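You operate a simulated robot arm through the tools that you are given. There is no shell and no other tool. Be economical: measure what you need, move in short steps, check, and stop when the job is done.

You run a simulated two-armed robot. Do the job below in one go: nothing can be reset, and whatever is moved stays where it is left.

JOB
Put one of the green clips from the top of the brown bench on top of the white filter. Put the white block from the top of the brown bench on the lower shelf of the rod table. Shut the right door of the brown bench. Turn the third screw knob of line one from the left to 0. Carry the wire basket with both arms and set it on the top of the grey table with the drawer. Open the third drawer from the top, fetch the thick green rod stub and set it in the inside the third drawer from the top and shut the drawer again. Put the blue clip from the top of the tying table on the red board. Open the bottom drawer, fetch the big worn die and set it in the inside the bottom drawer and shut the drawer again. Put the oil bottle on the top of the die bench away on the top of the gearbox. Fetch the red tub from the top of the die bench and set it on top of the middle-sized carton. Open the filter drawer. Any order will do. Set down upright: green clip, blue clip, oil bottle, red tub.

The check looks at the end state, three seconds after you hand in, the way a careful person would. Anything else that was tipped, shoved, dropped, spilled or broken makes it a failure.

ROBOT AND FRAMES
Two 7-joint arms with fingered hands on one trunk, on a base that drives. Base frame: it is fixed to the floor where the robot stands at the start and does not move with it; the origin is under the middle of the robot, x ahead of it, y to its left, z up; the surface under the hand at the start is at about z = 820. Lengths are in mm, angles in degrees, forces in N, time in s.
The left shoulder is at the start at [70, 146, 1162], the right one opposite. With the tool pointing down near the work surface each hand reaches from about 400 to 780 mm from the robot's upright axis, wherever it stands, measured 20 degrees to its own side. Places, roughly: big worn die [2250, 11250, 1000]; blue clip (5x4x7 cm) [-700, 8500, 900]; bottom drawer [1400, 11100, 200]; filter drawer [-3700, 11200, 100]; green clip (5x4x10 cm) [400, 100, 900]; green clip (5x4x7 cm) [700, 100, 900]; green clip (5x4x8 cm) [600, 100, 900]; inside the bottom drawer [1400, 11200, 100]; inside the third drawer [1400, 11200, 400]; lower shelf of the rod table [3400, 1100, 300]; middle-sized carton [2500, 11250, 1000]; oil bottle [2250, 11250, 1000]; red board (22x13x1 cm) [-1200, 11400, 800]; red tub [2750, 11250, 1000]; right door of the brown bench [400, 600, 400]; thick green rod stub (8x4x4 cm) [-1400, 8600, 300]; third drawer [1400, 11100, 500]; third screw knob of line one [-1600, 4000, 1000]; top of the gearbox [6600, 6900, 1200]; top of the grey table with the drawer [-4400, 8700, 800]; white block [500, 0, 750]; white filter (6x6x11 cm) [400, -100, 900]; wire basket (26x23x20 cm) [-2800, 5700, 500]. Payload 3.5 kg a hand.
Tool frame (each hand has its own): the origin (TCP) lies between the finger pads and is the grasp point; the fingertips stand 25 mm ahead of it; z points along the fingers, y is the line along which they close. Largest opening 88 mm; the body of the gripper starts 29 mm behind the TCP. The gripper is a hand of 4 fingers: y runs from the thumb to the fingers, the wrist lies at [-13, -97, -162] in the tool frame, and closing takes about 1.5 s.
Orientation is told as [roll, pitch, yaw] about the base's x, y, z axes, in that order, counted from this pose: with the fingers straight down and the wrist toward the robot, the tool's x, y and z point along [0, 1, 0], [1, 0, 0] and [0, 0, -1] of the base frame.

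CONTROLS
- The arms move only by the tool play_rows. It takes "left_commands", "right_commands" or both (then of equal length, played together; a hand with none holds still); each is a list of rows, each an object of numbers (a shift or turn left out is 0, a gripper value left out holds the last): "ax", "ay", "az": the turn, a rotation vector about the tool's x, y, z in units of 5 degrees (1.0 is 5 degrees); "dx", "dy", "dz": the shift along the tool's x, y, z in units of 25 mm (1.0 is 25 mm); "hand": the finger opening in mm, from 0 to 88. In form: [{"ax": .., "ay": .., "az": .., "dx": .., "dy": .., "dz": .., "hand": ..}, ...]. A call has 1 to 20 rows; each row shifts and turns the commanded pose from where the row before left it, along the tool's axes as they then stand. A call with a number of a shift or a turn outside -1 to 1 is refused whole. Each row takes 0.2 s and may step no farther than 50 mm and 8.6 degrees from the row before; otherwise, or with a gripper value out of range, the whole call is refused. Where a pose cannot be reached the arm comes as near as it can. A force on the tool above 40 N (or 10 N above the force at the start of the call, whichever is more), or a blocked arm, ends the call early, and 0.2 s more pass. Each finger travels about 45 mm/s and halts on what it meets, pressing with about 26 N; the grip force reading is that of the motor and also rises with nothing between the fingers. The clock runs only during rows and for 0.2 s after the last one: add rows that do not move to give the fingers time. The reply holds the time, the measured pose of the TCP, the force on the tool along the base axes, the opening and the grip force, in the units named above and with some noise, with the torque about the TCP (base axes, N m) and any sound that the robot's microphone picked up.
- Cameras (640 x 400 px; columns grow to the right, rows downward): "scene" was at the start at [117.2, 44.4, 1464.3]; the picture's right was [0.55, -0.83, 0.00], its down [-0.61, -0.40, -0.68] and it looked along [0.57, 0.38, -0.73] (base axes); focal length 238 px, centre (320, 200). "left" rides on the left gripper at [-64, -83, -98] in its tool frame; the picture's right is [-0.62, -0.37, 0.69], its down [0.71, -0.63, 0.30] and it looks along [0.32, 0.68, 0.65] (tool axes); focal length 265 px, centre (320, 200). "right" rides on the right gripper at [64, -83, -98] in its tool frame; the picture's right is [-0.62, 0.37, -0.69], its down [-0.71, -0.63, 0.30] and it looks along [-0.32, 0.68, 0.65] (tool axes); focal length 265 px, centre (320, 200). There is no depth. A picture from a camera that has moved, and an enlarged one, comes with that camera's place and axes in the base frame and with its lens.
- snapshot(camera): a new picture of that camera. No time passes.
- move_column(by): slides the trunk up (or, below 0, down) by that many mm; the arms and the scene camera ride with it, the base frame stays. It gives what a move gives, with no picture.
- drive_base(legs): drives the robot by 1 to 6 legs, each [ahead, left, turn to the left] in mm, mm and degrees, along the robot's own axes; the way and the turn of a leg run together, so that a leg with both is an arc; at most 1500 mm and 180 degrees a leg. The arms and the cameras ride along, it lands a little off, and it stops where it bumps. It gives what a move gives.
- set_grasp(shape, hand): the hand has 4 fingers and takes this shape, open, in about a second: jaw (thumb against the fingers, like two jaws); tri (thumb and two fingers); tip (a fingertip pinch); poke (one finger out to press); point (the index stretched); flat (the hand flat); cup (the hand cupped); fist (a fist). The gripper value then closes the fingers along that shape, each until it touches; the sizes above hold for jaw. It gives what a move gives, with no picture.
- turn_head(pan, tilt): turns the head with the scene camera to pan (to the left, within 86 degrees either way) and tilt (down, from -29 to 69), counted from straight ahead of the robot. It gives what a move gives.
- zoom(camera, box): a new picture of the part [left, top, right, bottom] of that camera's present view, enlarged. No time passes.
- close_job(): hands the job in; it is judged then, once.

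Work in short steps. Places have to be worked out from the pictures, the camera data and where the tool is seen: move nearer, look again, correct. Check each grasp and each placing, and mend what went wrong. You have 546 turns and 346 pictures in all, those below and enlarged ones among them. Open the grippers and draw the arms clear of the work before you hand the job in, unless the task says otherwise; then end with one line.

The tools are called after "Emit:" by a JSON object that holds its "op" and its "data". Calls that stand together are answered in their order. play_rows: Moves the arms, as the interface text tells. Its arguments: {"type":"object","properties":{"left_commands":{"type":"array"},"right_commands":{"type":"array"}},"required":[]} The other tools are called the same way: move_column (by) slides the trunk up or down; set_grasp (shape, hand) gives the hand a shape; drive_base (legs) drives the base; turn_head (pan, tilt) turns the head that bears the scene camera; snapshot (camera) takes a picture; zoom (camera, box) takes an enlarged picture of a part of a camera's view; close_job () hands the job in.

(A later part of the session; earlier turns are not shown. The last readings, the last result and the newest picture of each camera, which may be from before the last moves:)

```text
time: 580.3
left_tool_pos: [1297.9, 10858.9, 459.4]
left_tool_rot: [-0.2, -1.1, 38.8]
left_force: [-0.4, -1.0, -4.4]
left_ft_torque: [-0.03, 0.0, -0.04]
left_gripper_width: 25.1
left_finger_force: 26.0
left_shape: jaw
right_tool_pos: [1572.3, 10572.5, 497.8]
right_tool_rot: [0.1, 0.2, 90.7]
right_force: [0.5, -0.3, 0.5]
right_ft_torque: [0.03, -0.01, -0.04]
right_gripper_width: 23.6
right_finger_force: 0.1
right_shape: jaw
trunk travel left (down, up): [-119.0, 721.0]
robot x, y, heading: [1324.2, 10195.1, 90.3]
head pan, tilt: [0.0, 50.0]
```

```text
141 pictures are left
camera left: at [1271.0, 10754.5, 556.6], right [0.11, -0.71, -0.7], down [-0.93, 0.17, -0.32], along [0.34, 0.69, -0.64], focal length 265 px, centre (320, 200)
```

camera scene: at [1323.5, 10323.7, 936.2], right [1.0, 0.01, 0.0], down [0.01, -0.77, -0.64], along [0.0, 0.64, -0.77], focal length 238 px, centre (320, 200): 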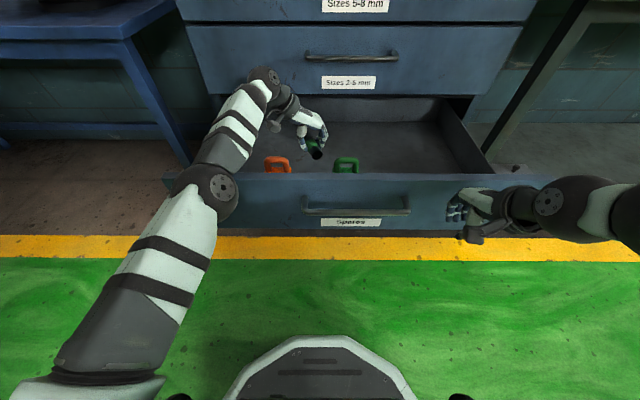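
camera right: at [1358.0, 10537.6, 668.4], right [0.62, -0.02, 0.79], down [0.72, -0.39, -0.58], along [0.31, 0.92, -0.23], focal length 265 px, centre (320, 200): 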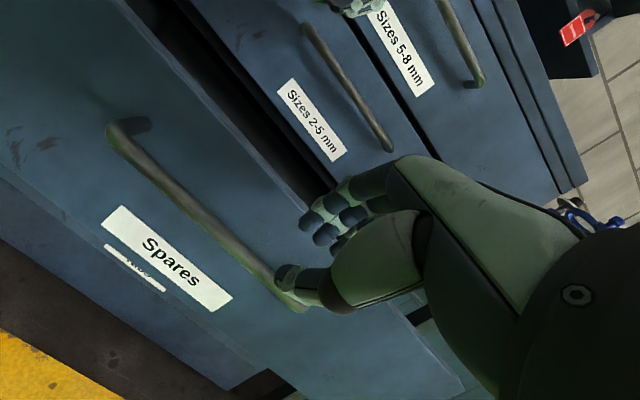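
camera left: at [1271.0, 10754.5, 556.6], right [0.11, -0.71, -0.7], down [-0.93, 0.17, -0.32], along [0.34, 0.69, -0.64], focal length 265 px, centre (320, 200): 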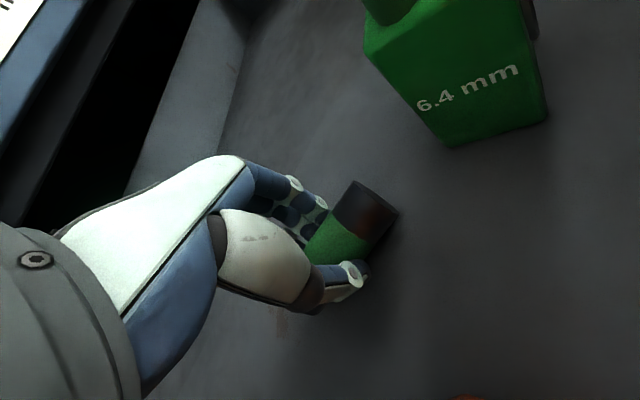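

Emit:
{"op": "move_column", "data": {"by": -8}}

Emit:
{"op": "move_column", "data": {"by": -8}}

Emit:
{"op": "move_column", "data": {"by": -8}}

```text
time: 580.8
left_tool_pos: [1297.0, 10858.9, 454.8]
left_tool_rot: [0.1, -1.4, 38.9]
left_force: [-1.4, -1.0, 9.0]
left_ft_torque: [-0.05, 0.05, -0.06]
left_gripper_width: 25.8
left_finger_force: 26.1
left_shape: jaw
right_tool_pos: [1573.9, 10569.1, 490.9]
right_tool_rot: [0.1, 0.1, 90.6]
right_force: [-0.6, 0.3, 0.4]
right_ft_torque: [-0.02, 0.02, 0.01]
right_gripper_width: 23.9
right_finger_force: 0.0
right_shape: jaw
trunk travel left (down, up): [-111.0, 729.0]
robot x, y, heading: [1327.5, 10197.2, 90.4]
head pan, tilt: [0.0, 50.0]
```

```text
time: 581.4
left_tool_pos: [1297.4, 10860.8, 452.4]
left_tool_rot: [0.5, -1.9, 38.7]
left_force: [-1.2, 0.1, 32.8]
left_ft_torque: [-0.04, 0.03, -0.08]
left_gripper_width: 27.9
left_finger_force: 26.0
left_shape: jaw
right_tool_pos: [1573.0, 10569.4, 483.8]
right_tool_rot: [0.1, -0.1, 90.7]
right_force: [-0.2, 0.0, 0.7]
right_ft_torque: [0.0, -0.01, -0.01]
right_gripper_width: 23.8
right_finger_force: 0.1
right_shape: jaw
trunk travel left (down, up): [-103.0, 737.0]
robot x, y, heading: [1325.4, 10194.6, 90.5]
head pan, tilt: [0.0, 50.0]
```

```text
time: 581.8
left_tool_pos: [1297.8, 10862.6, 452.7]
left_tool_rot: [1.0, -2.6, 38.8]
left_force: [-1.6, 2.9, 19.1]
left_ft_torque: [0.0, 0.04, -0.01]
left_gripper_width: 28.2
left_finger_force: 26.0
left_shape: jaw
right_tool_pos: [1573.0, 10570.0, 478.2]
right_tool_rot: [0.1, 0.0, 90.8]
right_force: [0.7, -0.4, 0.7]
right_ft_torque: [0.0, 0.0, -0.01]
right_gripper_width: 23.9
right_finger_force: 0.0
right_shape: jaw
trunk travel left (down, up): [-98.0, 742.0]
robot x, y, heading: [1323.8, 10197.8, 90.3]
head pan, tilt: [0.0, 50.0]
stopped: the force on the tool passed its limit at 46 N (the readings are from after the stop); the commanded pose is now the measured one
```

On the floor (contact at z≈454). Ease up 6 mm and open slowly.

Emit:
{"op": "move_column", "data": {"by": 6}}

Emit:
{"op": "play_rows", "data": {"left_commands": [{"hand": 34}, {"hand": 40}, {"hand": 48}, {"hand": 56}, {}, {}, {}]}}

Emit:
{"op": "snapshot", "data": {"camera": "left"}}

```text
time: 582.4
left_tool_pos: [1298.4, 10860.3, 453.7]
left_tool_rot: [0.5, -2.0, 38.8]
left_force: [0.3, 1.5, 12.1]
left_ft_torque: [-0.06, 0.03, 0.01]
left_gripper_width: 27.9
left_finger_force: 25.7
left_shape: jaw
right_tool_pos: [1574.3, 10569.2, 482.6]
right_tool_rot: [0.1, 0.0, 90.8]
right_force: [-0.3, 0.3, -0.6]
right_ft_torque: [-0.04, 0.0, -0.01]
right_gripper_width: 24.0
right_finger_force: 0.1
right_shape: jaw
trunk travel left (down, up): [-104.0, 736.0]
robot x, y, heading: [1320.4, 10194.8, 90.6]
head pan, tilt: [0.0, 50.0]
```

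```text
time: 584.0
left_tool_pos: [1297.5, 10861.3, 452.2]
left_tool_rot: [0.6, -1.8, 38.9]
left_force: [0.2, -0.4, 0.3]
left_ft_torque: [0.01, 0.01, -0.04]
left_gripper_width: 55.2
left_finger_force: 0.0
left_shape: jaw
right_tool_pos: [1573.1, 10571.4, 483.5]
right_tool_rot: [0.1, 0.2, 90.8]
right_force: [0.7, 0.1, 1.1]
right_ft_torque: [0.0, 0.02, 0.01]
right_gripper_width: 23.7
right_finger_force: 0.0
right_shape: jaw
trunk travel left (down, up): [-104.0, 736.0]
robot x, y, heading: [1321.6, 10196.4, 90.4]
head pan, tilt: [0.0, 50.0]
```

```text
140 pictures are left
camera left: at [1271.0, 10755.2, 548.3], right [0.12, -0.69, -0.71], down [-0.93, 0.17, -0.32], along [0.34, 0.7, -0.63], focal length 265 px, centre (320, 200)
```

left: 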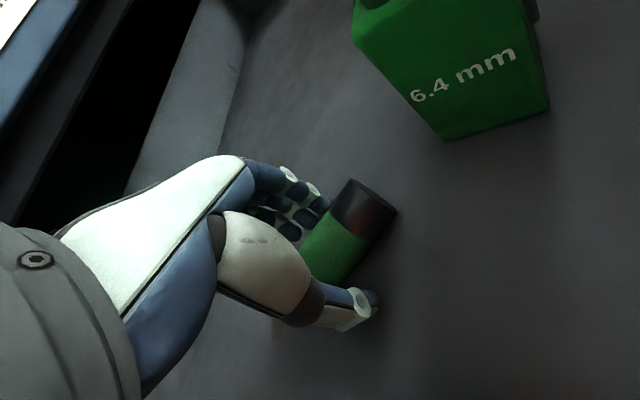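

Stub is down. Raise the trunk 350 mm, retract the left hand, and position the closed right hand in front of the drawer panel.

Emit:
{"op": "move_column", "data": {"by": 350}}

Emit:
{"op": "play_rows", "data": {"left_commands": [{"dz": -1, "dx": -0.5, "az": -1}, {"dz": -1, "dx": -0.5, "az": -1}, {"dz": -1, "dx": -0.5, "az": -1}, {"dz": -1, "dx": -0.5, "az": -1}, {"dz": -1, "dx": -0.5, "az": -1}, {"dz": -1, "dy": -0.5, "az": -1}, {"dz": -1, "dy": -0.7, "az": -1}, {"dz": -1, "dy": -0.7, "az": -1}, {"dy": -0.7, "az": -1}, {"dy": -0.7, "az": -1}], "right_commands": [{"hand": 0, "dz": 0.5}, {"dz": 0.5}, {"dx": 0.9, "dz": 1}, {"dx": 0.9, "dz": 1}, {"dx": 0.9, "dz": 1}, {"dx": 0.9, "dz": 1}, {"dx": 0.9, "dz": 1}, {"dx": 0.9}, {"dx": 0.9}, {}]}}

Emit:
{"op": "snapshot", "data": {"camera": "scene"}}

Emit:
{"op": "snapshot", "data": {"camera": "right"}}

```text
time: 587.4
left_tool_pos: [1297.8, 10861.6, 803.3]
left_tool_rot: [0.7, -1.9, 38.8]
left_force: [0.4, -0.4, -0.1]
left_ft_torque: [-0.02, 0.02, 0.02]
left_gripper_width: 55.5
left_finger_force: 0.2
left_shape: jaw
right_tool_pos: [1574.2, 10570.4, 830.9]
right_tool_rot: [0.1, 0.2, 90.7]
right_force: [-0.2, -0.9, 0.6]
right_ft_torque: [-0.01, -0.04, 0.01]
right_gripper_width: 24.2
right_finger_force: 0.0
right_shape: jaw
trunk travel left (down, up): [-454.0, 386.0]
robot x, y, heading: [1324.2, 10196.7, 90.4]
head pan, tilt: [0.0, 50.0]
```

```text
time: 589.6
left_tool_pos: [1320.2, 10736.8, 1000.2]
left_tool_rot: [-1.1, -1.8, 88.9]
left_force: [0.3, 0.0, -0.8]
left_ft_torque: [-0.01, 0.02, -0.01]
left_gripper_width: 55.2
left_finger_force: 0.0
left_shape: jaw
right_tool_pos: [1421.4, 10594.5, 691.4]
right_tool_rot: [0.3, 0.3, 90.7]
right_force: [0.4, 0.5, 0.2]
right_ft_torque: [0.0, 0.0, 0.02]
right_gripper_width: 0.0
right_finger_force: 26.5
right_shape: jaw
right hand out of reach, approached as far as the arm can: row 1, 2, 3, 4
trunk travel left (down, up): [-454.0, 386.0]
robot x, y, heading: [1322.5, 10201.2, 90.3]
head pan, tilt: [0.0, 50.0]
```

```text
139 pictures are left
camera scene: at [1324.5, 10322.5, 1189.1], right [1.0, 0.01, 0.0], down [0.0, -0.77, -0.64], along [-0.01, 0.64, -0.77], focal length 238 px, centre (320, 200)
```

scene: 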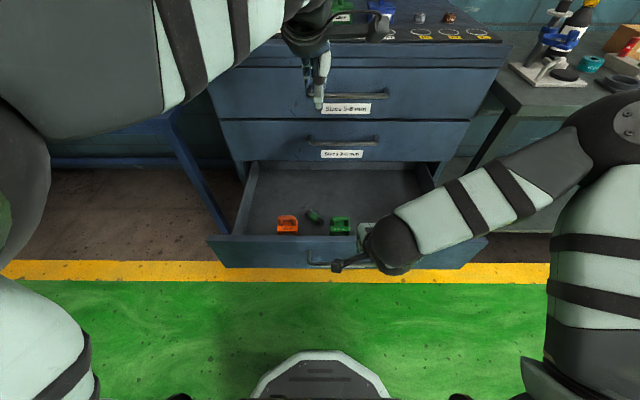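

```text
138 pictures are left
camera right: at [1357.9, 10510.8, 789.4], right [0.62, 0.38, 0.69], down [0.72, -0.62, -0.31], along [0.31, 0.69, -0.66], focal length 265 px, centre (320, 200)
```

right: 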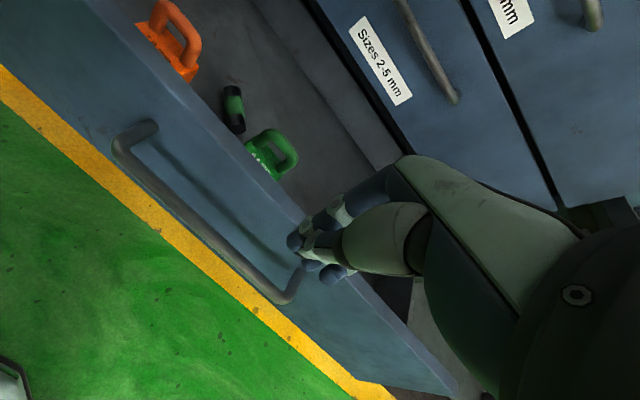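

Stub lies between the items. I back 40 mm, lower the right hand to z≈590 (above the bar), lift/retract the left hand, then push the drawer shut by driving forward.

Emit:
{"op": "drive_base", "data": {"legs": [[-50, 0, 0]]}}

Emit:
{"op": "play_rows", "data": {"left_commands": [{"dz": -1, "dy": -0.8}, {"dz": -1, "dy": -0.8}, {"dz": -1, "dy": -0.8}, {"dz": -1, "dy": -0.8}, {"dz": -1, "dy": -0.8}], "right_commands": [{"dz": 0.8}, {"dz": 0.8}, {"dz": 0.8}, {"dz": 0.8}, {"dz": 0.8}]}}

Emit:
{"op": "drive_base", "data": {"legs": [[150, 0, 0]]}}

Emit:
{"op": "snapshot", "data": {"camera": "right"}}

Emit:
{"op": "snapshot", "data": {"camera": "scene"}}

```text
time: 590.5
left_tool_pos: [1319.3, 10685.3, 999.6]
left_tool_rot: [-1.0, -1.7, 88.8]
left_force: [0.2, 0.5, 0.1]
left_ft_torque: [0.01, 0.01, 0.01]
left_gripper_width: 55.6
left_finger_force: 0.2
left_shape: jaw
right_tool_pos: [1422.0, 10544.1, 691.3]
right_tool_rot: [0.1, 0.2, 90.7]
right_force: [0.1, 0.4, -0.1]
right_ft_torque: [0.01, -0.02, 0.05]
right_gripper_width: 0.0
right_finger_force: 25.7
right_shape: jaw
trunk travel left (down, up): [-454.0, 386.0]
robot x, y, heading: [1325.1, 10140.9, 90.5]
head pan, tilt: [0.0, 50.0]
```

```text
time: 591.7
left_tool_pos: [1315.4, 10582.9, 1124.3]
left_tool_rot: [-1.2, -1.7, 88.7]
left_force: [0.6, 0.6, -0.6]
left_ft_torque: [-0.02, 0.03, 0.01]
left_gripper_width: 55.7
left_finger_force: 0.1
left_shape: jaw
right_tool_pos: [1420.6, 10543.7, 590.3]
right_tool_rot: [0.2, 0.2, 90.6]
right_force: [-0.2, 0.3, -0.7]
right_ft_torque: [-0.01, -0.05, -0.01]
right_gripper_width: 0.0
right_finger_force: 26.0
right_shape: jaw
trunk travel left (down, up): [-454.0, 386.0]
robot x, y, heading: [1322.3, 10143.2, 90.6]
head pan, tilt: [0.0, 50.0]
```

```text
time: 593.1
left_tool_pos: [1312.6, 10735.8, 1123.2]
left_tool_rot: [-1.0, -1.6, 88.9]
left_force: [0.8, -0.1, 0.6]
left_ft_torque: [0.01, 0.02, -0.01]
left_gripper_width: 55.5
left_finger_force: 0.1
left_shape: jaw
right_tool_pos: [1418.6, 10695.0, 591.1]
right_tool_rot: [0.1, 0.3, 90.9]
right_force: [0.4, -0.1, -0.3]
right_ft_torque: [0.01, -0.01, 0.0]
right_gripper_width: 0.0
right_finger_force: 25.9
right_shape: jaw
trunk travel left (down, up): [-454.0, 386.0]
robot x, y, heading: [1324.9, 10297.8, 90.7]
head pan, tilt: [0.0, 50.0]
```

```text
137 pictures are left
camera right: at [1355.4, 10611.2, 689.2], right [0.62, 0.38, 0.69], down [0.72, -0.62, -0.3], along [0.31, 0.69, -0.66], focal length 265 px, centre (320, 200)
```

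right: 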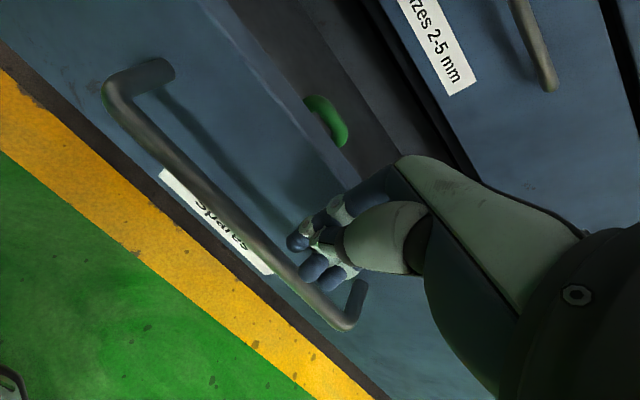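

```text
136 pictures are left
camera scene: at [1322.4, 10424.7, 1188.9], right [1.0, 0.01, 0.0], down [0.01, -0.77, -0.64], along [-0.01, 0.64, -0.77], focal length 238 px, centre (320, 200)
```

scene: 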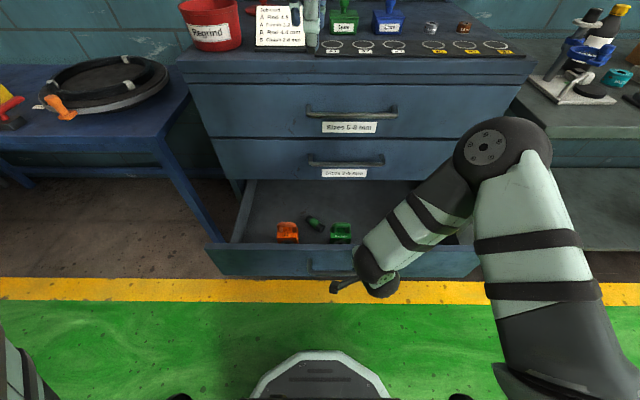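

The drawer closes. For the last part the upright hand would meet the handle above, so I back slightly, pitch the hand 45° forward and continue pushing with the fingertips.

Emit:
{"op": "drive_base", "data": {"legs": [[-60, 0, 0]]}}

Emit:
{"op": "play_rows", "data": {"right_commands": [{"ax": -1}, {"ax": -1}, {"ax": -1}, {"ax": -1}, {"ax": -1}, {"ax": -1}, {"ax": -1}, {"ax": -1}, {"ax": -1}, {"ax": -1}]}}

Emit:
{"op": "drive_base", "data": {"legs": [[200, 0, 0]]}}

Emit:
{"op": "snapshot", "data": {"camera": "right"}}

Emit:
{"op": "snapshot", "data": {"camera": "scene"}}

```text
time: 594.1
left_tool_pos: [1312.4, 10674.3, 1125.3]
left_tool_rot: [-1.1, -1.6, 88.8]
left_force: [-0.5, -0.5, 0.0]
left_ft_torque: [0.0, 0.03, -0.03]
left_gripper_width: 55.7
left_finger_force: 0.1
left_shape: jaw
right_tool_pos: [1418.6, 10633.6, 592.2]
right_tool_rot: [0.0, 0.1, 90.8]
right_force: [-0.5, 0.0, 1.2]
right_ft_torque: [-0.01, 0.01, 0.05]
right_gripper_width: 0.0
right_finger_force: 25.9
right_shape: jaw
trunk travel left (down, up): [-454.0, 386.0]
robot x, y, heading: [1325.8, 10237.7, 90.7]
head pan, tilt: [0.0, 50.0]
```

```text
time: 596.3
left_tool_pos: [1312.7, 10674.9, 1123.3]
left_tool_rot: [-1.2, -1.6, 88.9]
left_force: [-0.3, -0.3, -0.3]
left_ft_torque: [-0.01, 0.01, -0.03]
left_gripper_width: 55.7
left_finger_force: 0.1
left_shape: jaw
right_tool_pos: [1420.6, 10780.7, 605.8]
right_tool_rot: [0.2, -42.2, 90.7]
right_force: [-0.5, 0.2, 0.3]
right_ft_torque: [-0.01, 0.01, 0.02]
right_gripper_width: 0.0
right_finger_force: 25.9
right_shape: jaw
right hand out of reach, approached as far as the arm can: row 4, 5, 6, 7, 8, 9, 10
trunk travel left (down, up): [-454.0, 386.0]
robot x, y, heading: [1323.9, 10237.9, 90.6]
head pan, tilt: [0.0, 50.0]
```

```text
time: 597.9
left_tool_pos: [1312.3, 10873.6, 1122.9]
left_tool_rot: [-1.2, -1.5, 88.8]
left_force: [0.2, 0.6, -0.6]
left_ft_torque: [-0.01, -0.03, 0.0]
left_gripper_width: 55.7
left_finger_force: 0.2
left_shape: jaw
right_tool_pos: [1420.0, 10978.6, 605.2]
right_tool_rot: [0.2, -42.1, 90.5]
right_force: [0.5, -0.1, 0.3]
right_ft_torque: [0.01, -0.02, 0.02]
right_gripper_width: 0.1
right_finger_force: 26.0
right_shape: jaw
trunk travel left (down, up): [-454.0, 386.0]
robot x, y, heading: [1320.9, 10433.8, 90.5]
head pan, tilt: [0.0, 50.0]
```

```text
135 pictures are left
camera right: at [1357.4, 10850.2, 621.1], right [0.62, -0.18, 0.76], down [0.72, -0.25, -0.65], along [0.31, 0.95, -0.03], focal length 265 px, centre (320, 200)
```

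right: 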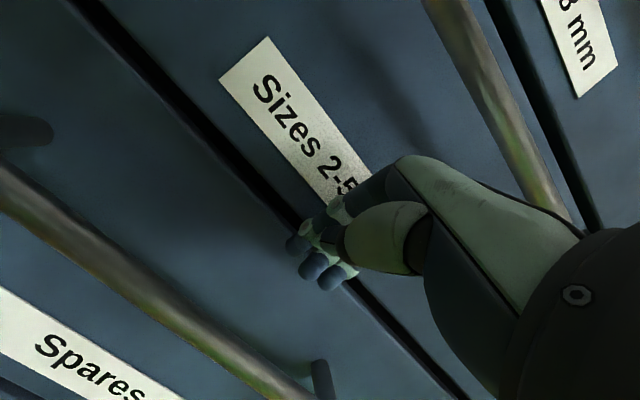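

```text
134 pictures are left
camera scene: at [1321.7, 10562.2, 1188.9], right [1.0, 0.01, 0.0], down [0.0, -0.77, -0.64], along [0.0, 0.64, -0.77], focal length 238 px, centre (320, 200)
```

scene: 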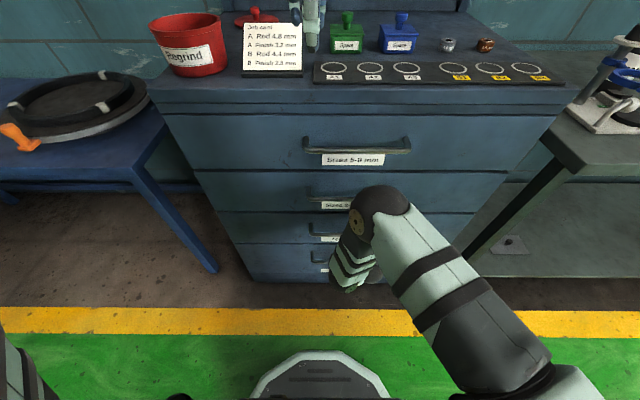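

Bar computes to y≈10967, i.e. shut. Push 12 mm more to confirm.

Emit:
{"op": "drive_base", "data": {"legs": [[15, 0, 0]]}}

Emit:
{"op": "zoom", "data": {"camera": "scene", "box": [170, 100, 500, 290]}}

```text
time: 598.8
left_tool_pos: [1312.3, 10883.4, 1125.0]
left_tool_rot: [-1.3, -1.8, 88.8]
left_force: [0.5, -0.4, -1.1]
left_ft_torque: [-0.01, -0.04, 0.01]
left_gripper_width: 55.4
left_finger_force: 0.1
left_shape: jaw
right_tool_pos: [1420.3, 10984.3, 601.4]
right_tool_rot: [0.1, -41.4, 90.9]
right_force: [1.5, -14.9, 7.6]
right_ft_torque: [0.18, 0.01, -0.05]
right_gripper_width: 0.0
right_finger_force: 26.2
right_shape: jaw
trunk travel left (down, up): [-454.0, 386.0]
robot x, y, heading: [1319.6, 10449.7, 90.2]
head pan, tilt: [0.0, 50.0]
stopped in leg 1: the force on the tool passed its limit at 56 N (the readings are from after the stop); the commanded pose is now the measured one
```

```text
1.94 times, centred on (335, 195) of scene
camera zoom: at [1321.9, 10571.1, 1189.4], right [1.0, 0.0, 0.0], down [0.0, -0.76, -0.64], along [0.0, 0.64, -0.76], focal length 461 px, centre (291, 210)
```

zoom: 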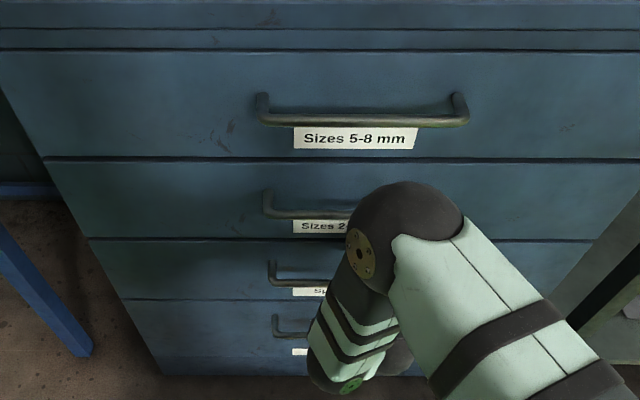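

Drawer three is shut. Now the die bench: back off, straighten the right hand, raise the trunk, and move right to look.

Emit:
{"op": "drive_base", "data": {"legs": [[-230, 0, 0]]}}

Emit:
{"op": "play_rows", "data": {"right_commands": [{"ax": 1, "dz": -0.6}, {"ax": 1, "dz": -0.6}, {"ax": 1, "dz": -0.6}, {"ax": 1, "dz": -0.6}, {"ax": 1, "dz": -0.6}, {"ax": 1, "dz": -0.6}, {"ax": 1, "dz": -0.6}, {"ax": 1, "dz": -0.6}, {"ax": 0.3, "hand": 80}, {}]}}

Emit:
{"op": "move_column", "data": {"by": 300}}

Emit:
{"op": "drive_base", "data": {"legs": [[0, -850, 0]]}}

Emit:
{"op": "turn_head", "data": {"pan": -10, "tilt": 35}}

Emit:
{"op": "snapshot", "data": {"camera": "scene"}}

```text
time: 600.5
left_tool_pos: [1312.9, 10656.6, 1123.2]
left_tool_rot: [-1.2, -1.8, 88.7]
left_force: [0.7, -0.5, 0.5]
left_ft_torque: [0.02, -0.04, -0.04]
left_gripper_width: 55.4
left_finger_force: 0.1
left_shape: jaw
right_tool_pos: [1421.2, 10757.7, 599.3]
right_tool_rot: [0.1, -41.4, 90.8]
right_force: [0.2, -0.4, 0.7]
right_ft_torque: [0.0, -0.02, 0.01]
right_gripper_width: 0.1
right_finger_force: 26.2
right_shape: jaw
trunk travel left (down, up): [-454.0, 386.0]
robot x, y, heading: [1322.7, 10213.2, 90.1]
head pan, tilt: [0.0, 50.0]
```

```text
time: 602.7
left_tool_pos: [1313.8, 10656.3, 1123.3]
left_tool_rot: [-1.1, -1.6, 88.8]
left_force: [-0.4, 0.3, -0.1]
left_ft_torque: [-0.02, 0.01, -0.01]
left_gripper_width: 56.0
left_finger_force: 0.2
left_shape: jaw
right_tool_pos: [1421.5, 10710.6, 709.5]
right_tool_rot: [0.2, 0.1, 90.9]
right_force: [-0.7, 0.1, -0.2]
right_ft_torque: [0.02, 0.0, -0.02]
right_gripper_width: 79.9
right_finger_force: 0.2
right_shape: jaw
trunk travel left (down, up): [-454.0, 386.0]
robot x, y, heading: [1325.0, 10214.1, 90.2]
head pan, tilt: [0.0, 50.0]
```

```text
time: 605.7
left_tool_pos: [1313.9, 10657.8, 1424.1]
left_tool_rot: [-1.3, -1.7, 88.8]
left_force: [-0.2, 0.1, -0.4]
left_ft_torque: [-0.01, -0.01, 0.02]
left_gripper_width: 55.6
left_finger_force: 0.1
left_shape: jaw
right_tool_pos: [1421.5, 10709.7, 1009.3]
right_tool_rot: [0.2, 0.1, 90.9]
right_force: [0.6, 0.2, -0.1]
right_ft_torque: [0.01, 0.0, -0.03]
right_gripper_width: 79.8
right_finger_force: 0.1
right_shape: jaw
trunk travel left (down, up): [-754.0, 86.0]
robot x, y, heading: [1323.2, 10216.6, 90.3]
head pan, tilt: [0.0, 50.0]
```

```text
time: 610.2
left_tool_pos: [2160.3, 10665.6, 1423.6]
left_tool_rot: [-1.2, -1.7, 89.4]
left_force: [-0.9, -1.2, -0.7]
left_ft_torque: [0.01, 0.0, 0.04]
left_gripper_width: 55.7
left_finger_force: 0.1
left_shape: jaw
right_tool_pos: [2266.0, 10719.4, 1007.9]
right_tool_rot: [0.0, 0.1, 91.4]
right_force: [-0.3, -0.7, 0.4]
right_ft_torque: [0.0, 0.01, 0.01]
right_gripper_width: 80.0
right_finger_force: 0.1
right_shape: jaw
trunk travel left (down, up): [-754.0, 86.0]
robot x, y, heading: [2174.4, 10227.6, 91.1]
head pan, tilt: [0.0, 50.0]
```

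```text
time: 611.0
left_tool_pos: [2162.2, 10666.3, 1423.9]
left_tool_rot: [-1.1, -1.7, 89.3]
left_force: [-1.0, 0.3, 0.2]
left_ft_torque: [-0.02, -0.02, 0.01]
left_gripper_width: 55.6
left_finger_force: 0.1
left_shape: jaw
right_tool_pos: [2268.4, 10718.5, 1009.5]
right_tool_rot: [0.1, 0.2, 91.6]
right_force: [-0.2, 0.3, -0.1]
right_ft_torque: [0.01, 0.02, -0.01]
right_gripper_width: 80.2
right_finger_force: 0.1
right_shape: jaw
trunk travel left (down, up): [-754.0, 86.0]
robot x, y, heading: [2172.1, 10227.4, 91.0]
head pan, tilt: [-10.0, 35.0]
```

```text
132 pictures are left
camera scene: at [2189.2, 10364.2, 1510.7], right [0.99, -0.16, 0.0], down [-0.09, -0.57, -0.82], along [0.13, 0.81, -0.57], focal length 238 px, centre (320, 200)
```

scene: 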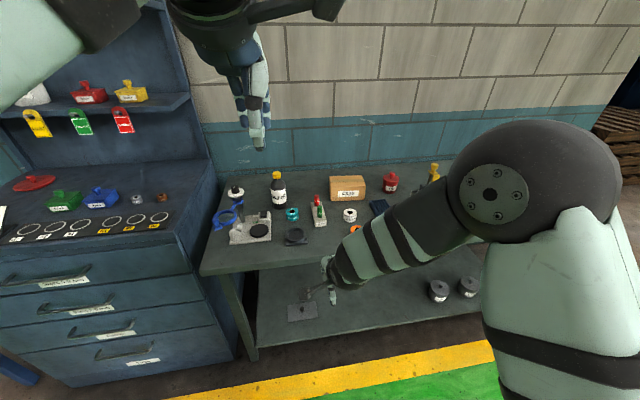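

Emit:
{"op": "zoom", "data": {"camera": "scene", "box": [200, 150, 460, 330]}}

Emit:
{"op": "snapshot", "data": {"camera": "right"}}

```text
2.22 times, centred on (330, 240) of scene
camera zoom: at [2189.2, 10364.2, 1510.7], right [0.99, -0.16, 0.0], down [-0.09, -0.57, -0.82], along [0.13, 0.81, -0.57], focal length 529 px, centre (298, 111)
```

zoom: 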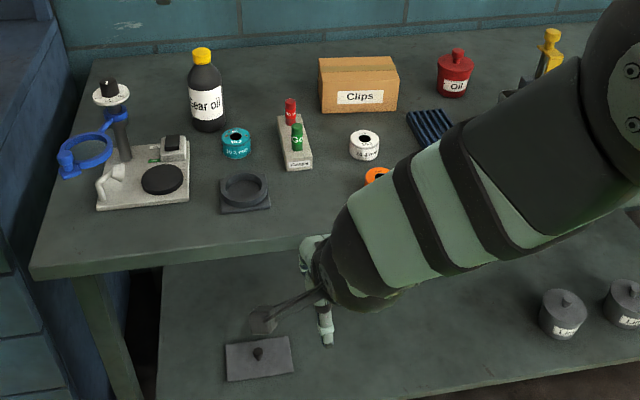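

```text
130 pictures are left
camera right: at [2206.4, 10634.7, 1107.4], right [0.61, 0.38, 0.69], down [0.73, -0.61, -0.3], along [0.31, 0.69, -0.66], focal length 265 px, centre (320, 200)
```

right: 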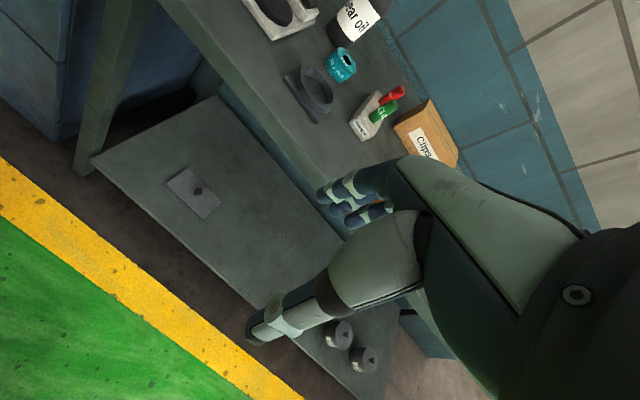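

Emit:
{"op": "zoom", "data": {"camera": "scene", "box": [285, 195, 375, 250]}}

Emit:
{"op": "zoom", "data": {"camera": "right", "box": [240, 0, 480, 170]}}

```text
7.11 times, centred on (330, 222) of scene
camera zoom: at [2189.2, 10364.2, 1510.7], right [0.99, -0.16, 0.0], down [-0.09, -0.57, -0.82], along [0.13, 0.81, -0.57], focal length 1692 px, centre (249, 40)
```

zoom: 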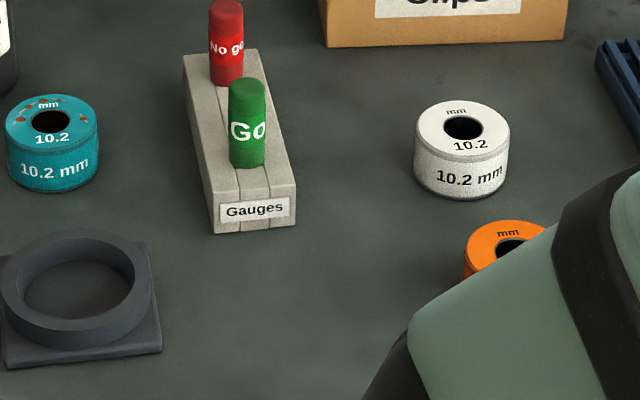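

```text
2.35 times, centred on (360, 85) of right
camera zoom: at [2206.4, 10634.7, 1107.4], right [0.61, 0.38, 0.69], down [0.73, -0.61, -0.3], along [0.31, 0.69, -0.66], focal length 624 px, centre (226, 471)
```

zoom: 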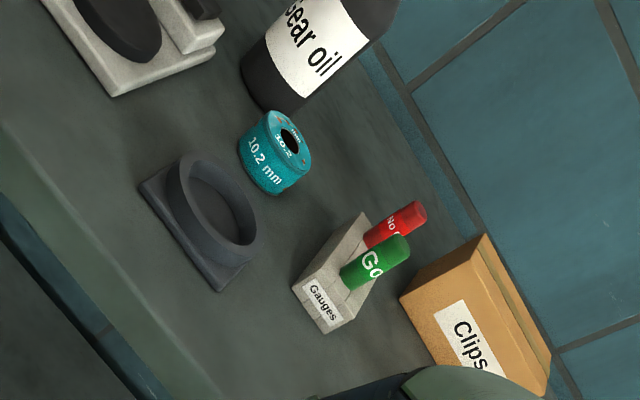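

The teal 10.2 mm die shows rust marks: that is the worn one. The red "Oil" tub (≈[2730,11350]) and the "Clips" carton (≈[2485,11330]) are on the same bench; I do the tub first. Drive right and closer.

Emit:
{"op": "drive_base", "data": {"legs": [[330, -430, -1]]}}

Emit:
{"op": "play_rows", "data": {"right_commands": [{"dz": -1, "dx": -1}, {"dz": -1, "dx": -1}, {"dz": -1, "dx": -1}, {"dz": -1, "dx": -1}, {"dz": -1, "dx": -1}]}}

Emit:
{"op": "snapshot", "data": {"camera": "scene"}}

Emit:
{"op": "snapshot", "data": {"camera": "right"}}

```text
time: 614.1
left_tool_pos: [2596.4, 10993.0, 1423.4]
left_tool_rot: [-1.2, -1.7, 88.7]
left_force: [0.8, 0.1, -0.3]
left_ft_torque: [-0.01, -0.01, 0.02]
left_gripper_width: 55.7
left_finger_force: 0.0
left_shape: jaw
right_tool_pos: [2704.5, 11046.2, 1008.5]
right_tool_rot: [0.0, 0.0, 90.8]
right_force: [0.6, -0.2, -0.1]
right_ft_torque: [-0.01, 0.04, -0.02]
right_gripper_width: 79.9
right_finger_force: 0.0
right_shape: jaw
trunk travel left (down, up): [-754.0, 86.0]
robot x, y, heading: [2607.6, 10553.0, 90.4]
head pan, tilt: [-10.0, 35.0]
```

```text
time: 615.3
left_tool_pos: [2597.6, 10992.3, 1423.9]
left_tool_rot: [-1.1, -1.8, 88.6]
left_force: [0.0, -0.4, 0.4]
left_ft_torque: [0.0, 0.0, -0.01]
left_gripper_width: 55.7
left_finger_force: 0.1
left_shape: jaw
right_tool_pos: [2830.9, 11045.4, 1134.3]
right_tool_rot: [0.1, 0.1, 90.7]
right_force: [0.4, -1.1, -0.1]
right_ft_torque: [-0.01, 0.01, -0.04]
right_gripper_width: 80.3
right_finger_force: 0.1
right_shape: jaw
trunk travel left (down, up): [-754.0, 86.0]
robot x, y, heading: [2605.6, 10556.3, 90.4]
head pan, tilt: [-10.0, 35.0]
```

```text
127 pictures are left
camera scene: at [2622.4, 10690.9, 1510.9], right [0.99, -0.17, 0.0], down [-0.1, -0.56, -0.82], along [0.14, 0.81, -0.57], focal length 238 px, centre (320, 200)
```

scene: 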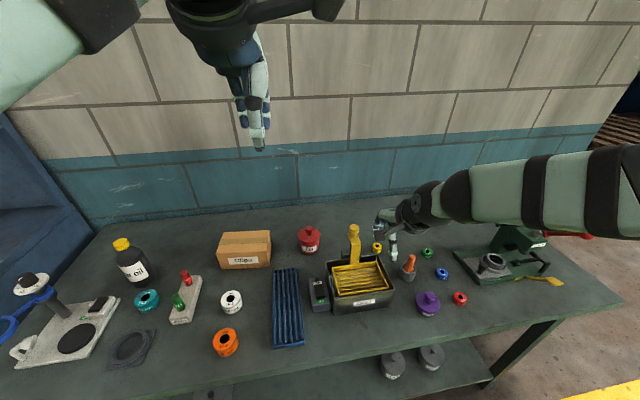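

```text
126 pictures are left
camera right: at [2768.8, 10962.3, 1233.5], right [0.62, 0.38, 0.69], down [0.72, -0.62, -0.31], along [0.31, 0.69, -0.66], focal length 265 px, centre (320, 200)
```

right: 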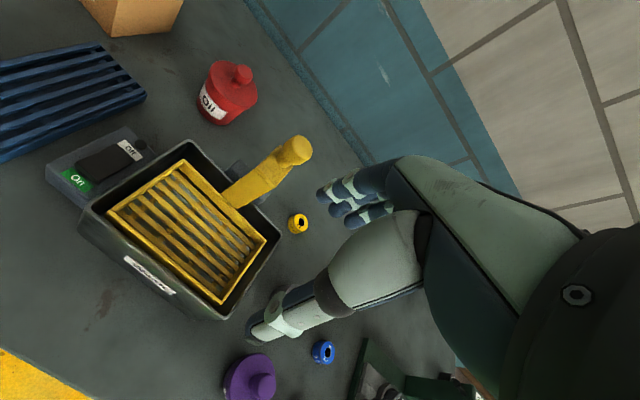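

Triangulated: tub axis ≈[2685,11289], knob top z≈975, bench top ≈870; carton top centre ≈[2468,11305,933] (178×97 mm). The tub body is ~80 wide, so I'll lift it by its knob. Reposition robot and bring the right hand above it.

Emit:
{"op": "drive_base", "data": {"legs": [[90, 120, 0]]}}

Emit:
{"op": "play_rows", "data": {"right_commands": [{"dy": 0.9, "dx": 0.17}, {"dy": 0.9, "dx": 0.17}, {"dy": 0.9, "dx": 0.17}, {"dy": 0.9, "dx": 0.17}, {"dy": 0.9, "dx": 0.17}, {"dy": 0.9, "dx": 0.17}, {"dz": 0.8}, {"dz": 0.8}]}}

Emit:
{"op": "snapshot", "data": {"camera": "right"}}

Emit:
{"op": "snapshot", "data": {"camera": "scene"}}

```text
time: 616.7
left_tool_pos: [2476.9, 11080.4, 1424.7]
left_tool_rot: [-1.0, -1.8, 88.7]
left_force: [-0.4, -0.1, 0.2]
left_ft_torque: [0.04, 0.03, 0.01]
left_gripper_width: 55.5
left_finger_force: 0.0
left_shape: jaw
right_tool_pos: [2709.9, 11136.1, 1135.2]
right_tool_rot: [0.2, -0.1, 90.8]
right_force: [-0.2, -0.2, 0.7]
right_ft_torque: [0.01, 0.0, 0.02]
right_gripper_width: 79.8
right_finger_force: 0.0
right_shape: jaw
trunk travel left (down, up): [-754.0, 86.0]
robot x, y, heading: [2481.3, 10642.2, 90.0]
head pan, tilt: [-10.0, 35.0]
```

```text
time: 618.5
left_tool_pos: [2475.8, 11083.2, 1423.5]
left_tool_rot: [-1.2, -1.5, 88.7]
left_force: [-0.9, -0.5, -0.5]
left_ft_torque: [0.03, -0.01, 0.0]
left_gripper_width: 55.7
left_finger_force: 0.1
left_shape: jaw
right_tool_pos: [2681.1, 11271.2, 1093.8]
right_tool_rot: [0.1, 0.1, 90.9]
right_force: [0.2, 0.0, 0.2]
right_ft_torque: [-0.02, 0.01, 0.01]
right_gripper_width: 80.1
right_finger_force: 0.1
right_shape: jaw
trunk travel left (down, up): [-754.0, 86.0]
robot x, y, heading: [2483.7, 10644.9, 90.5]
head pan, tilt: [-10.0, 35.0]
```

```text
125 pictures are left
camera right: at [2618.4, 11187.5, 1192.4], right [0.62, 0.38, 0.69], down [0.72, -0.62, -0.3], along [0.31, 0.69, -0.66], focal length 265 px, centre (320, 200)
```

right: 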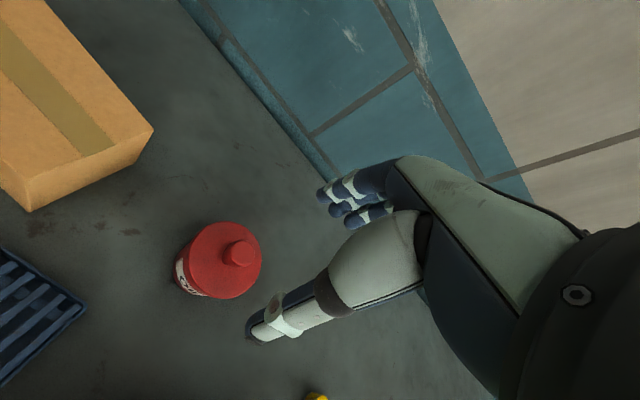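

```text
124 pictures are left
camera scene: at [2499.6, 10781.9, 1510.7], right [0.99, -0.17, 0.0], down [-0.1, -0.57, -0.82], along [0.14, 0.81, -0.57], focal length 238 px, centre (320, 200)
```

scene: 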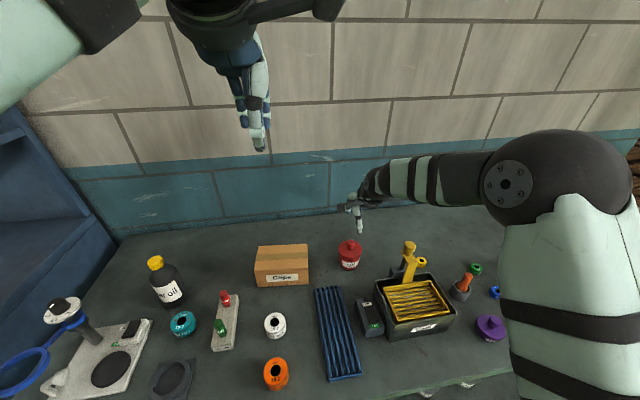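

Knob at ≈[2681,11293,973]. Align and descend to grip it.

Emit:
{"op": "play_rows", "data": {"right_commands": [{"dy": 0.88, "hand": 70}, {"dz": 0.9}, {"dz": 0.9}, {"dz": 0.9}, {"dz": 0.9}, {"dz": 0.9}, {"dz": 0.35}, {}]}}

Emit:
{"op": "snapshot", "data": {"camera": "right"}}

```text
time: 620.3
left_tool_pos: [2475.4, 11083.1, 1423.5]
left_tool_rot: [-1.1, -1.8, 88.7]
left_force: [-0.2, -0.4, 0.0]
left_ft_torque: [-0.02, 0.02, -0.01]
left_gripper_width: 55.5
left_finger_force: 0.0
left_shape: jaw
right_tool_pos: [2680.9, 11294.7, 972.4]
right_tool_rot: [0.1, 0.1, 90.8]
right_force: [0.1, 0.4, 0.2]
right_ft_torque: [-0.02, 0.0, -0.01]
right_gripper_width: 70.1
right_finger_force: 0.1
right_shape: jaw
trunk travel left (down, up): [-754.0, 86.0]
robot x, y, heading: [2484.2, 10645.1, 90.3]
head pan, tilt: [-10.0, 35.0]
```

```text
123 pictures are left
camera right: at [2618.7, 11210.1, 1071.4], right [0.62, 0.38, 0.69], down [0.72, -0.62, -0.3], along [0.31, 0.69, -0.66], focal length 265 px, centre (320, 200)
```

right: 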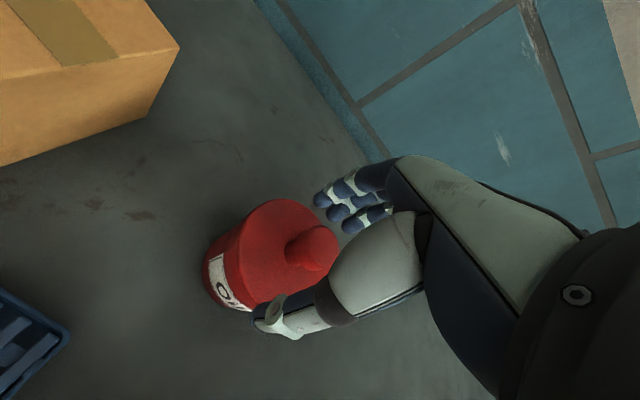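

The knob is between the fingers, tips just above the lid. Close.

Emit:
{"op": "play_rows", "data": {"right_commands": [{"hand": 45}, {"hand": 25}, {"hand": 10}, {"hand": 10}, {"hand": 10}, {"hand": 10}, {"hand": 10}, {"dz": -0.2}, {"dz": -0.3}, {"dz": -0.4}, {}]}}

Emit:
{"op": "snapshot", "data": {"camera": "right"}}

```text
time: 622.7
left_tool_pos: [2475.4, 11083.0, 1423.9]
left_tool_rot: [-1.2, -1.7, 88.7]
left_force: [-0.2, -0.4, -0.1]
left_ft_torque: [-0.01, 0.0, 0.01]
left_gripper_width: 55.7
left_finger_force: 0.0
left_shape: jaw
right_tool_pos: [2682.3, 11293.6, 994.4]
right_tool_rot: [0.1, 0.2, 90.8]
right_force: [-0.2, -0.3, -2.3]
right_ft_torque: [-0.01, 0.04, 0.0]
right_gripper_width: 15.8
right_finger_force: 26.5
right_shape: jaw
trunk travel left (down, up): [-754.0, 86.0]
robot x, y, heading: [2483.5, 10644.0, 90.3]
head pan, tilt: [-10.0, 35.0]
```

```text
122 pictures are left
camera right: at [2618.0, 11209.9, 1093.3], right [0.62, 0.38, 0.69], down [0.72, -0.62, -0.3], along [0.31, 0.69, -0.66], focal length 265 px, centre (320, 200)
```

right: 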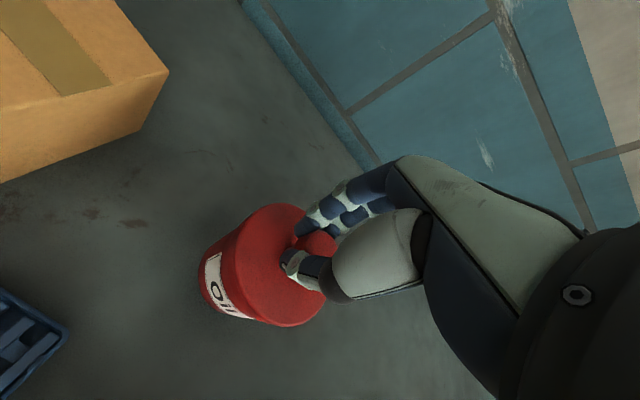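

Tub lifted upright by the knob. Raise, move over the carton and check.

Emit:
{"op": "play_rows", "data": {"right_commands": [{"dz": -0.9}, {"dz": -0.9}, {"dz": -0.9}, {"dz": -0.9}, {"dz": -0.7}, {"dx": 0.86, "dy": 0.05}, {"dx": 0.86, "dy": 0.05}, {"dx": 0.86, "dy": 0.05}, {"dx": 0.86, "dy": 0.05}, {"dx": 0.86, "dy": 0.05}, {"dx": 0.86, "dy": 0.05}, {"dx": 0.86, "dy": 0.05}, {"dx": 0.86, "dy": 0.05}, {"dx": 0.86, "dy": 0.05}, {"dx": 0.86}, {}]}}

Emit:
{"op": "snapshot", "data": {"camera": "right"}}

Emit:
{"op": "zoom", "data": {"camera": "scene", "box": [220, 180, 400, 310]}}

```text
time: 626.1
left_tool_pos: [2475.5, 11084.2, 1424.2]
left_tool_rot: [-1.1, -1.6, 88.7]
left_force: [0.3, 0.6, -1.0]
left_ft_torque: [0.01, -0.01, 0.02]
left_gripper_width: 55.7
left_finger_force: 0.1
left_shape: jaw
right_tool_pos: [2465.2, 11301.1, 1104.0]
right_tool_rot: [0.2, 0.1, 90.7]
right_force: [0.1, 0.1, -2.6]
right_ft_torque: [-0.04, 0.07, -0.03]
right_gripper_width: 15.6
right_finger_force: 26.2
right_shape: jaw
trunk travel left (down, up): [-754.0, 86.0]
robot x, y, heading: [2485.0, 10642.3, 90.2]
head pan, tilt: [-10.0, 35.0]
```

```text
121 pictures are left
camera right: at [2402.6, 11217.0, 1202.0], right [0.62, 0.38, 0.69], down [0.72, -0.62, -0.31], along [0.31, 0.69, -0.66], focal length 265 px, centre (320, 200)
```

right: 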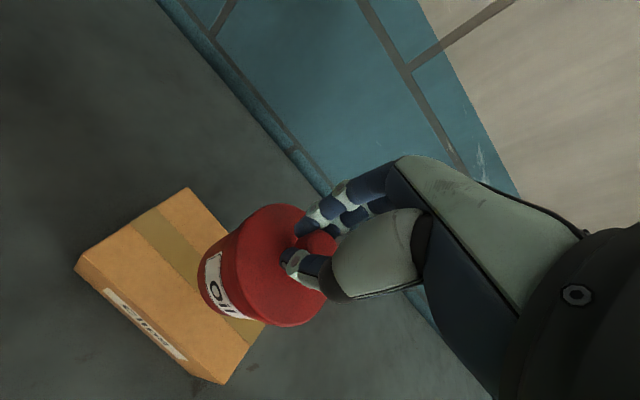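

```text
3.08 times, centred on (310, 245) of scene
camera zoom: at [2499.6, 10782.0, 1510.7], right [0.99, -0.17, 0.0], down [-0.1, -0.57, -0.82], along [0.14, 0.81, -0.57], focal length 732 px, centre (351, 62)
```

zoom: 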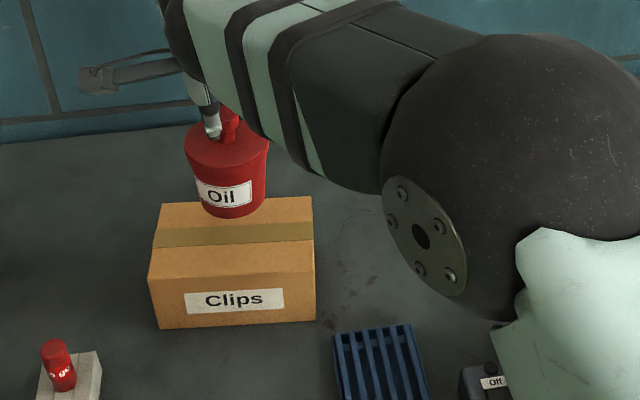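

Tub is over the carton's top centre. Lower to just above and feel for contact.

Emit:
{"op": "play_rows", "data": {"right_commands": [{"dz": 0.8, "dy": 0.15}, {"dz": 0.8}, {"dz": 0.6}, {}]}}

Emit:
{"op": "play_rows", "data": {"right_commands": [{"dz": 0.15}, {}, {"dz": 0.12}, {}]}}

Emit:
{"op": "play_rows", "data": {"right_commands": [{"dz": 0.12}, {}, {"dz": 0.12}, {}]}}

```text
time: 627.1
left_tool_pos: [2475.5, 11080.7, 1423.5]
left_tool_rot: [-1.2, -1.8, 88.7]
left_force: [0.4, -0.1, 0.1]
left_ft_torque: [0.01, 0.01, -0.04]
left_gripper_width: 55.6
left_finger_force: 0.1
left_shape: jaw
right_tool_pos: [2464.3, 11304.1, 1050.5]
right_tool_rot: [0.1, -0.4, 90.8]
right_force: [-1.1, -0.1, 10.4]
right_ft_torque: [0.06, -0.01, 0.05]
right_gripper_width: 16.1
right_finger_force: 26.2
right_shape: jaw
trunk travel left (down, up): [-754.0, 86.0]
robot x, y, heading: [2481.3, 10644.0, 90.2]
head pan, tilt: [-10.0, 35.0]
```

```text
time: 628.1
left_tool_pos: [2474.8, 11076.3, 1426.1]
left_tool_rot: [-1.2, -1.9, 88.8]
left_force: [-0.1, -0.8, 0.4]
left_ft_torque: [0.01, 0.01, 0.03]
left_gripper_width: 55.6
left_finger_force: 0.0
left_shape: jaw
right_tool_pos: [2464.4, 11301.7, 1049.2]
right_tool_rot: [0.2, -0.7, 90.8]
right_force: [-1.1, 2.3, 28.4]
right_ft_torque: [0.2, -0.04, 0.06]
right_gripper_width: 17.6
right_finger_force: 25.9
right_shape: jaw
trunk travel left (down, up): [-754.0, 86.0]
robot x, y, heading: [2483.8, 10643.0, 89.9]
head pan, tilt: [-10.0, 35.0]
```

```text
time: 629.1
left_tool_pos: [2474.2, 11078.8, 1424.4]
left_tool_rot: [-1.1, -2.0, 88.7]
left_force: [-0.4, 1.0, -0.5]
left_ft_torque: [0.03, 0.04, 0.02]
left_gripper_width: 55.6
left_finger_force: 0.1
left_shape: jaw
right_tool_pos: [2464.2, 11301.3, 1038.4]
right_tool_rot: [0.0, -0.1, 90.7]
right_force: [-1.4, -1.7, 17.4]
right_ft_torque: [0.1, 0.07, 0.04]
right_gripper_width: 14.2
right_finger_force: 25.9
right_shape: jaw
trunk travel left (down, up): [-754.0, 86.0]
robot x, y, heading: [2486.7, 10643.9, 90.1]
head pan, tilt: [-10.0, 35.0]
```

Contact was already made at 1050; the fingers slid slightly down the knob. Look, then open.

Emit:
{"op": "zoom", "data": {"camera": "scene", "box": [220, 180, 400, 310]}}

Emit:
{"op": "play_rows", "data": {"right_commands": [{"dz": -0.3}, {"hand": 30}, {"hand": 50}, {"hand": 70}, {}, {}, {}]}}

Emit:
{"op": "zoom", "data": {"camera": "scene", "box": [220, 180, 400, 310]}}

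```text
3.08 times, centred on (310, 245) of scene
camera zoom: at [2498.5, 10777.4, 1511.1], right [0.99, -0.17, 0.0], down [-0.1, -0.56, -0.82], along [0.14, 0.81, -0.57], focal length 732 px, centre (351, 62)
```

zoom: 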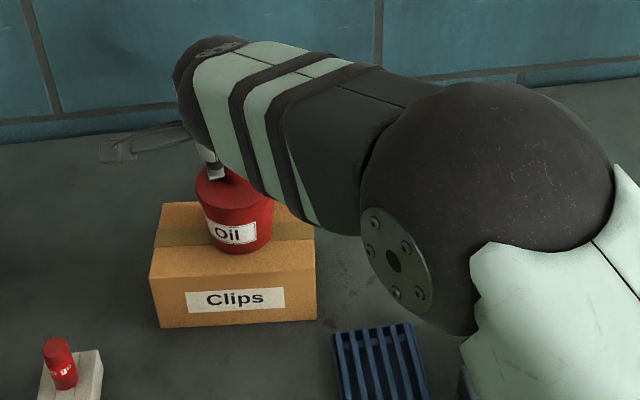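

```text
time: 630.7
left_tool_pos: [2474.9, 11083.1, 1424.5]
left_tool_rot: [-1.2, -1.7, 88.8]
left_force: [-0.1, 0.2, -0.1]
left_ft_torque: [-0.02, 0.0, -0.02]
left_gripper_width: 55.8
left_finger_force: 0.1
left_shape: jaw
right_tool_pos: [2465.9, 11304.2, 1041.7]
right_tool_rot: [0.1, 0.1, 90.9]
right_force: [-0.1, 0.0, -0.5]
right_ft_torque: [0.01, -0.01, -0.01]
right_gripper_width: 69.6
right_finger_force: 0.2
right_shape: jaw
trunk travel left (down, up): [-754.0, 86.0]
robot x, y, heading: [2484.1, 10645.2, 90.2]
head pan, tilt: [-10.0, 35.0]
```

```text
3.08 times, centred on (310, 245) of scene
camera zoom: at [2499.0, 10781.5, 1510.7], right [0.99, -0.17, 0.0], down [-0.1, -0.57, -0.82], along [0.14, 0.81, -0.57], focal length 732 px, centre (351, 62)
```

zoom: 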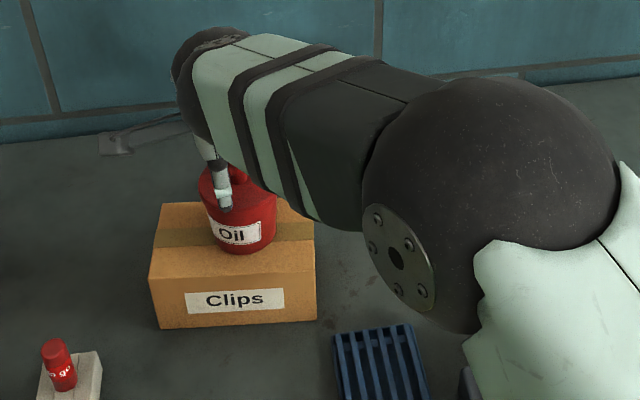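

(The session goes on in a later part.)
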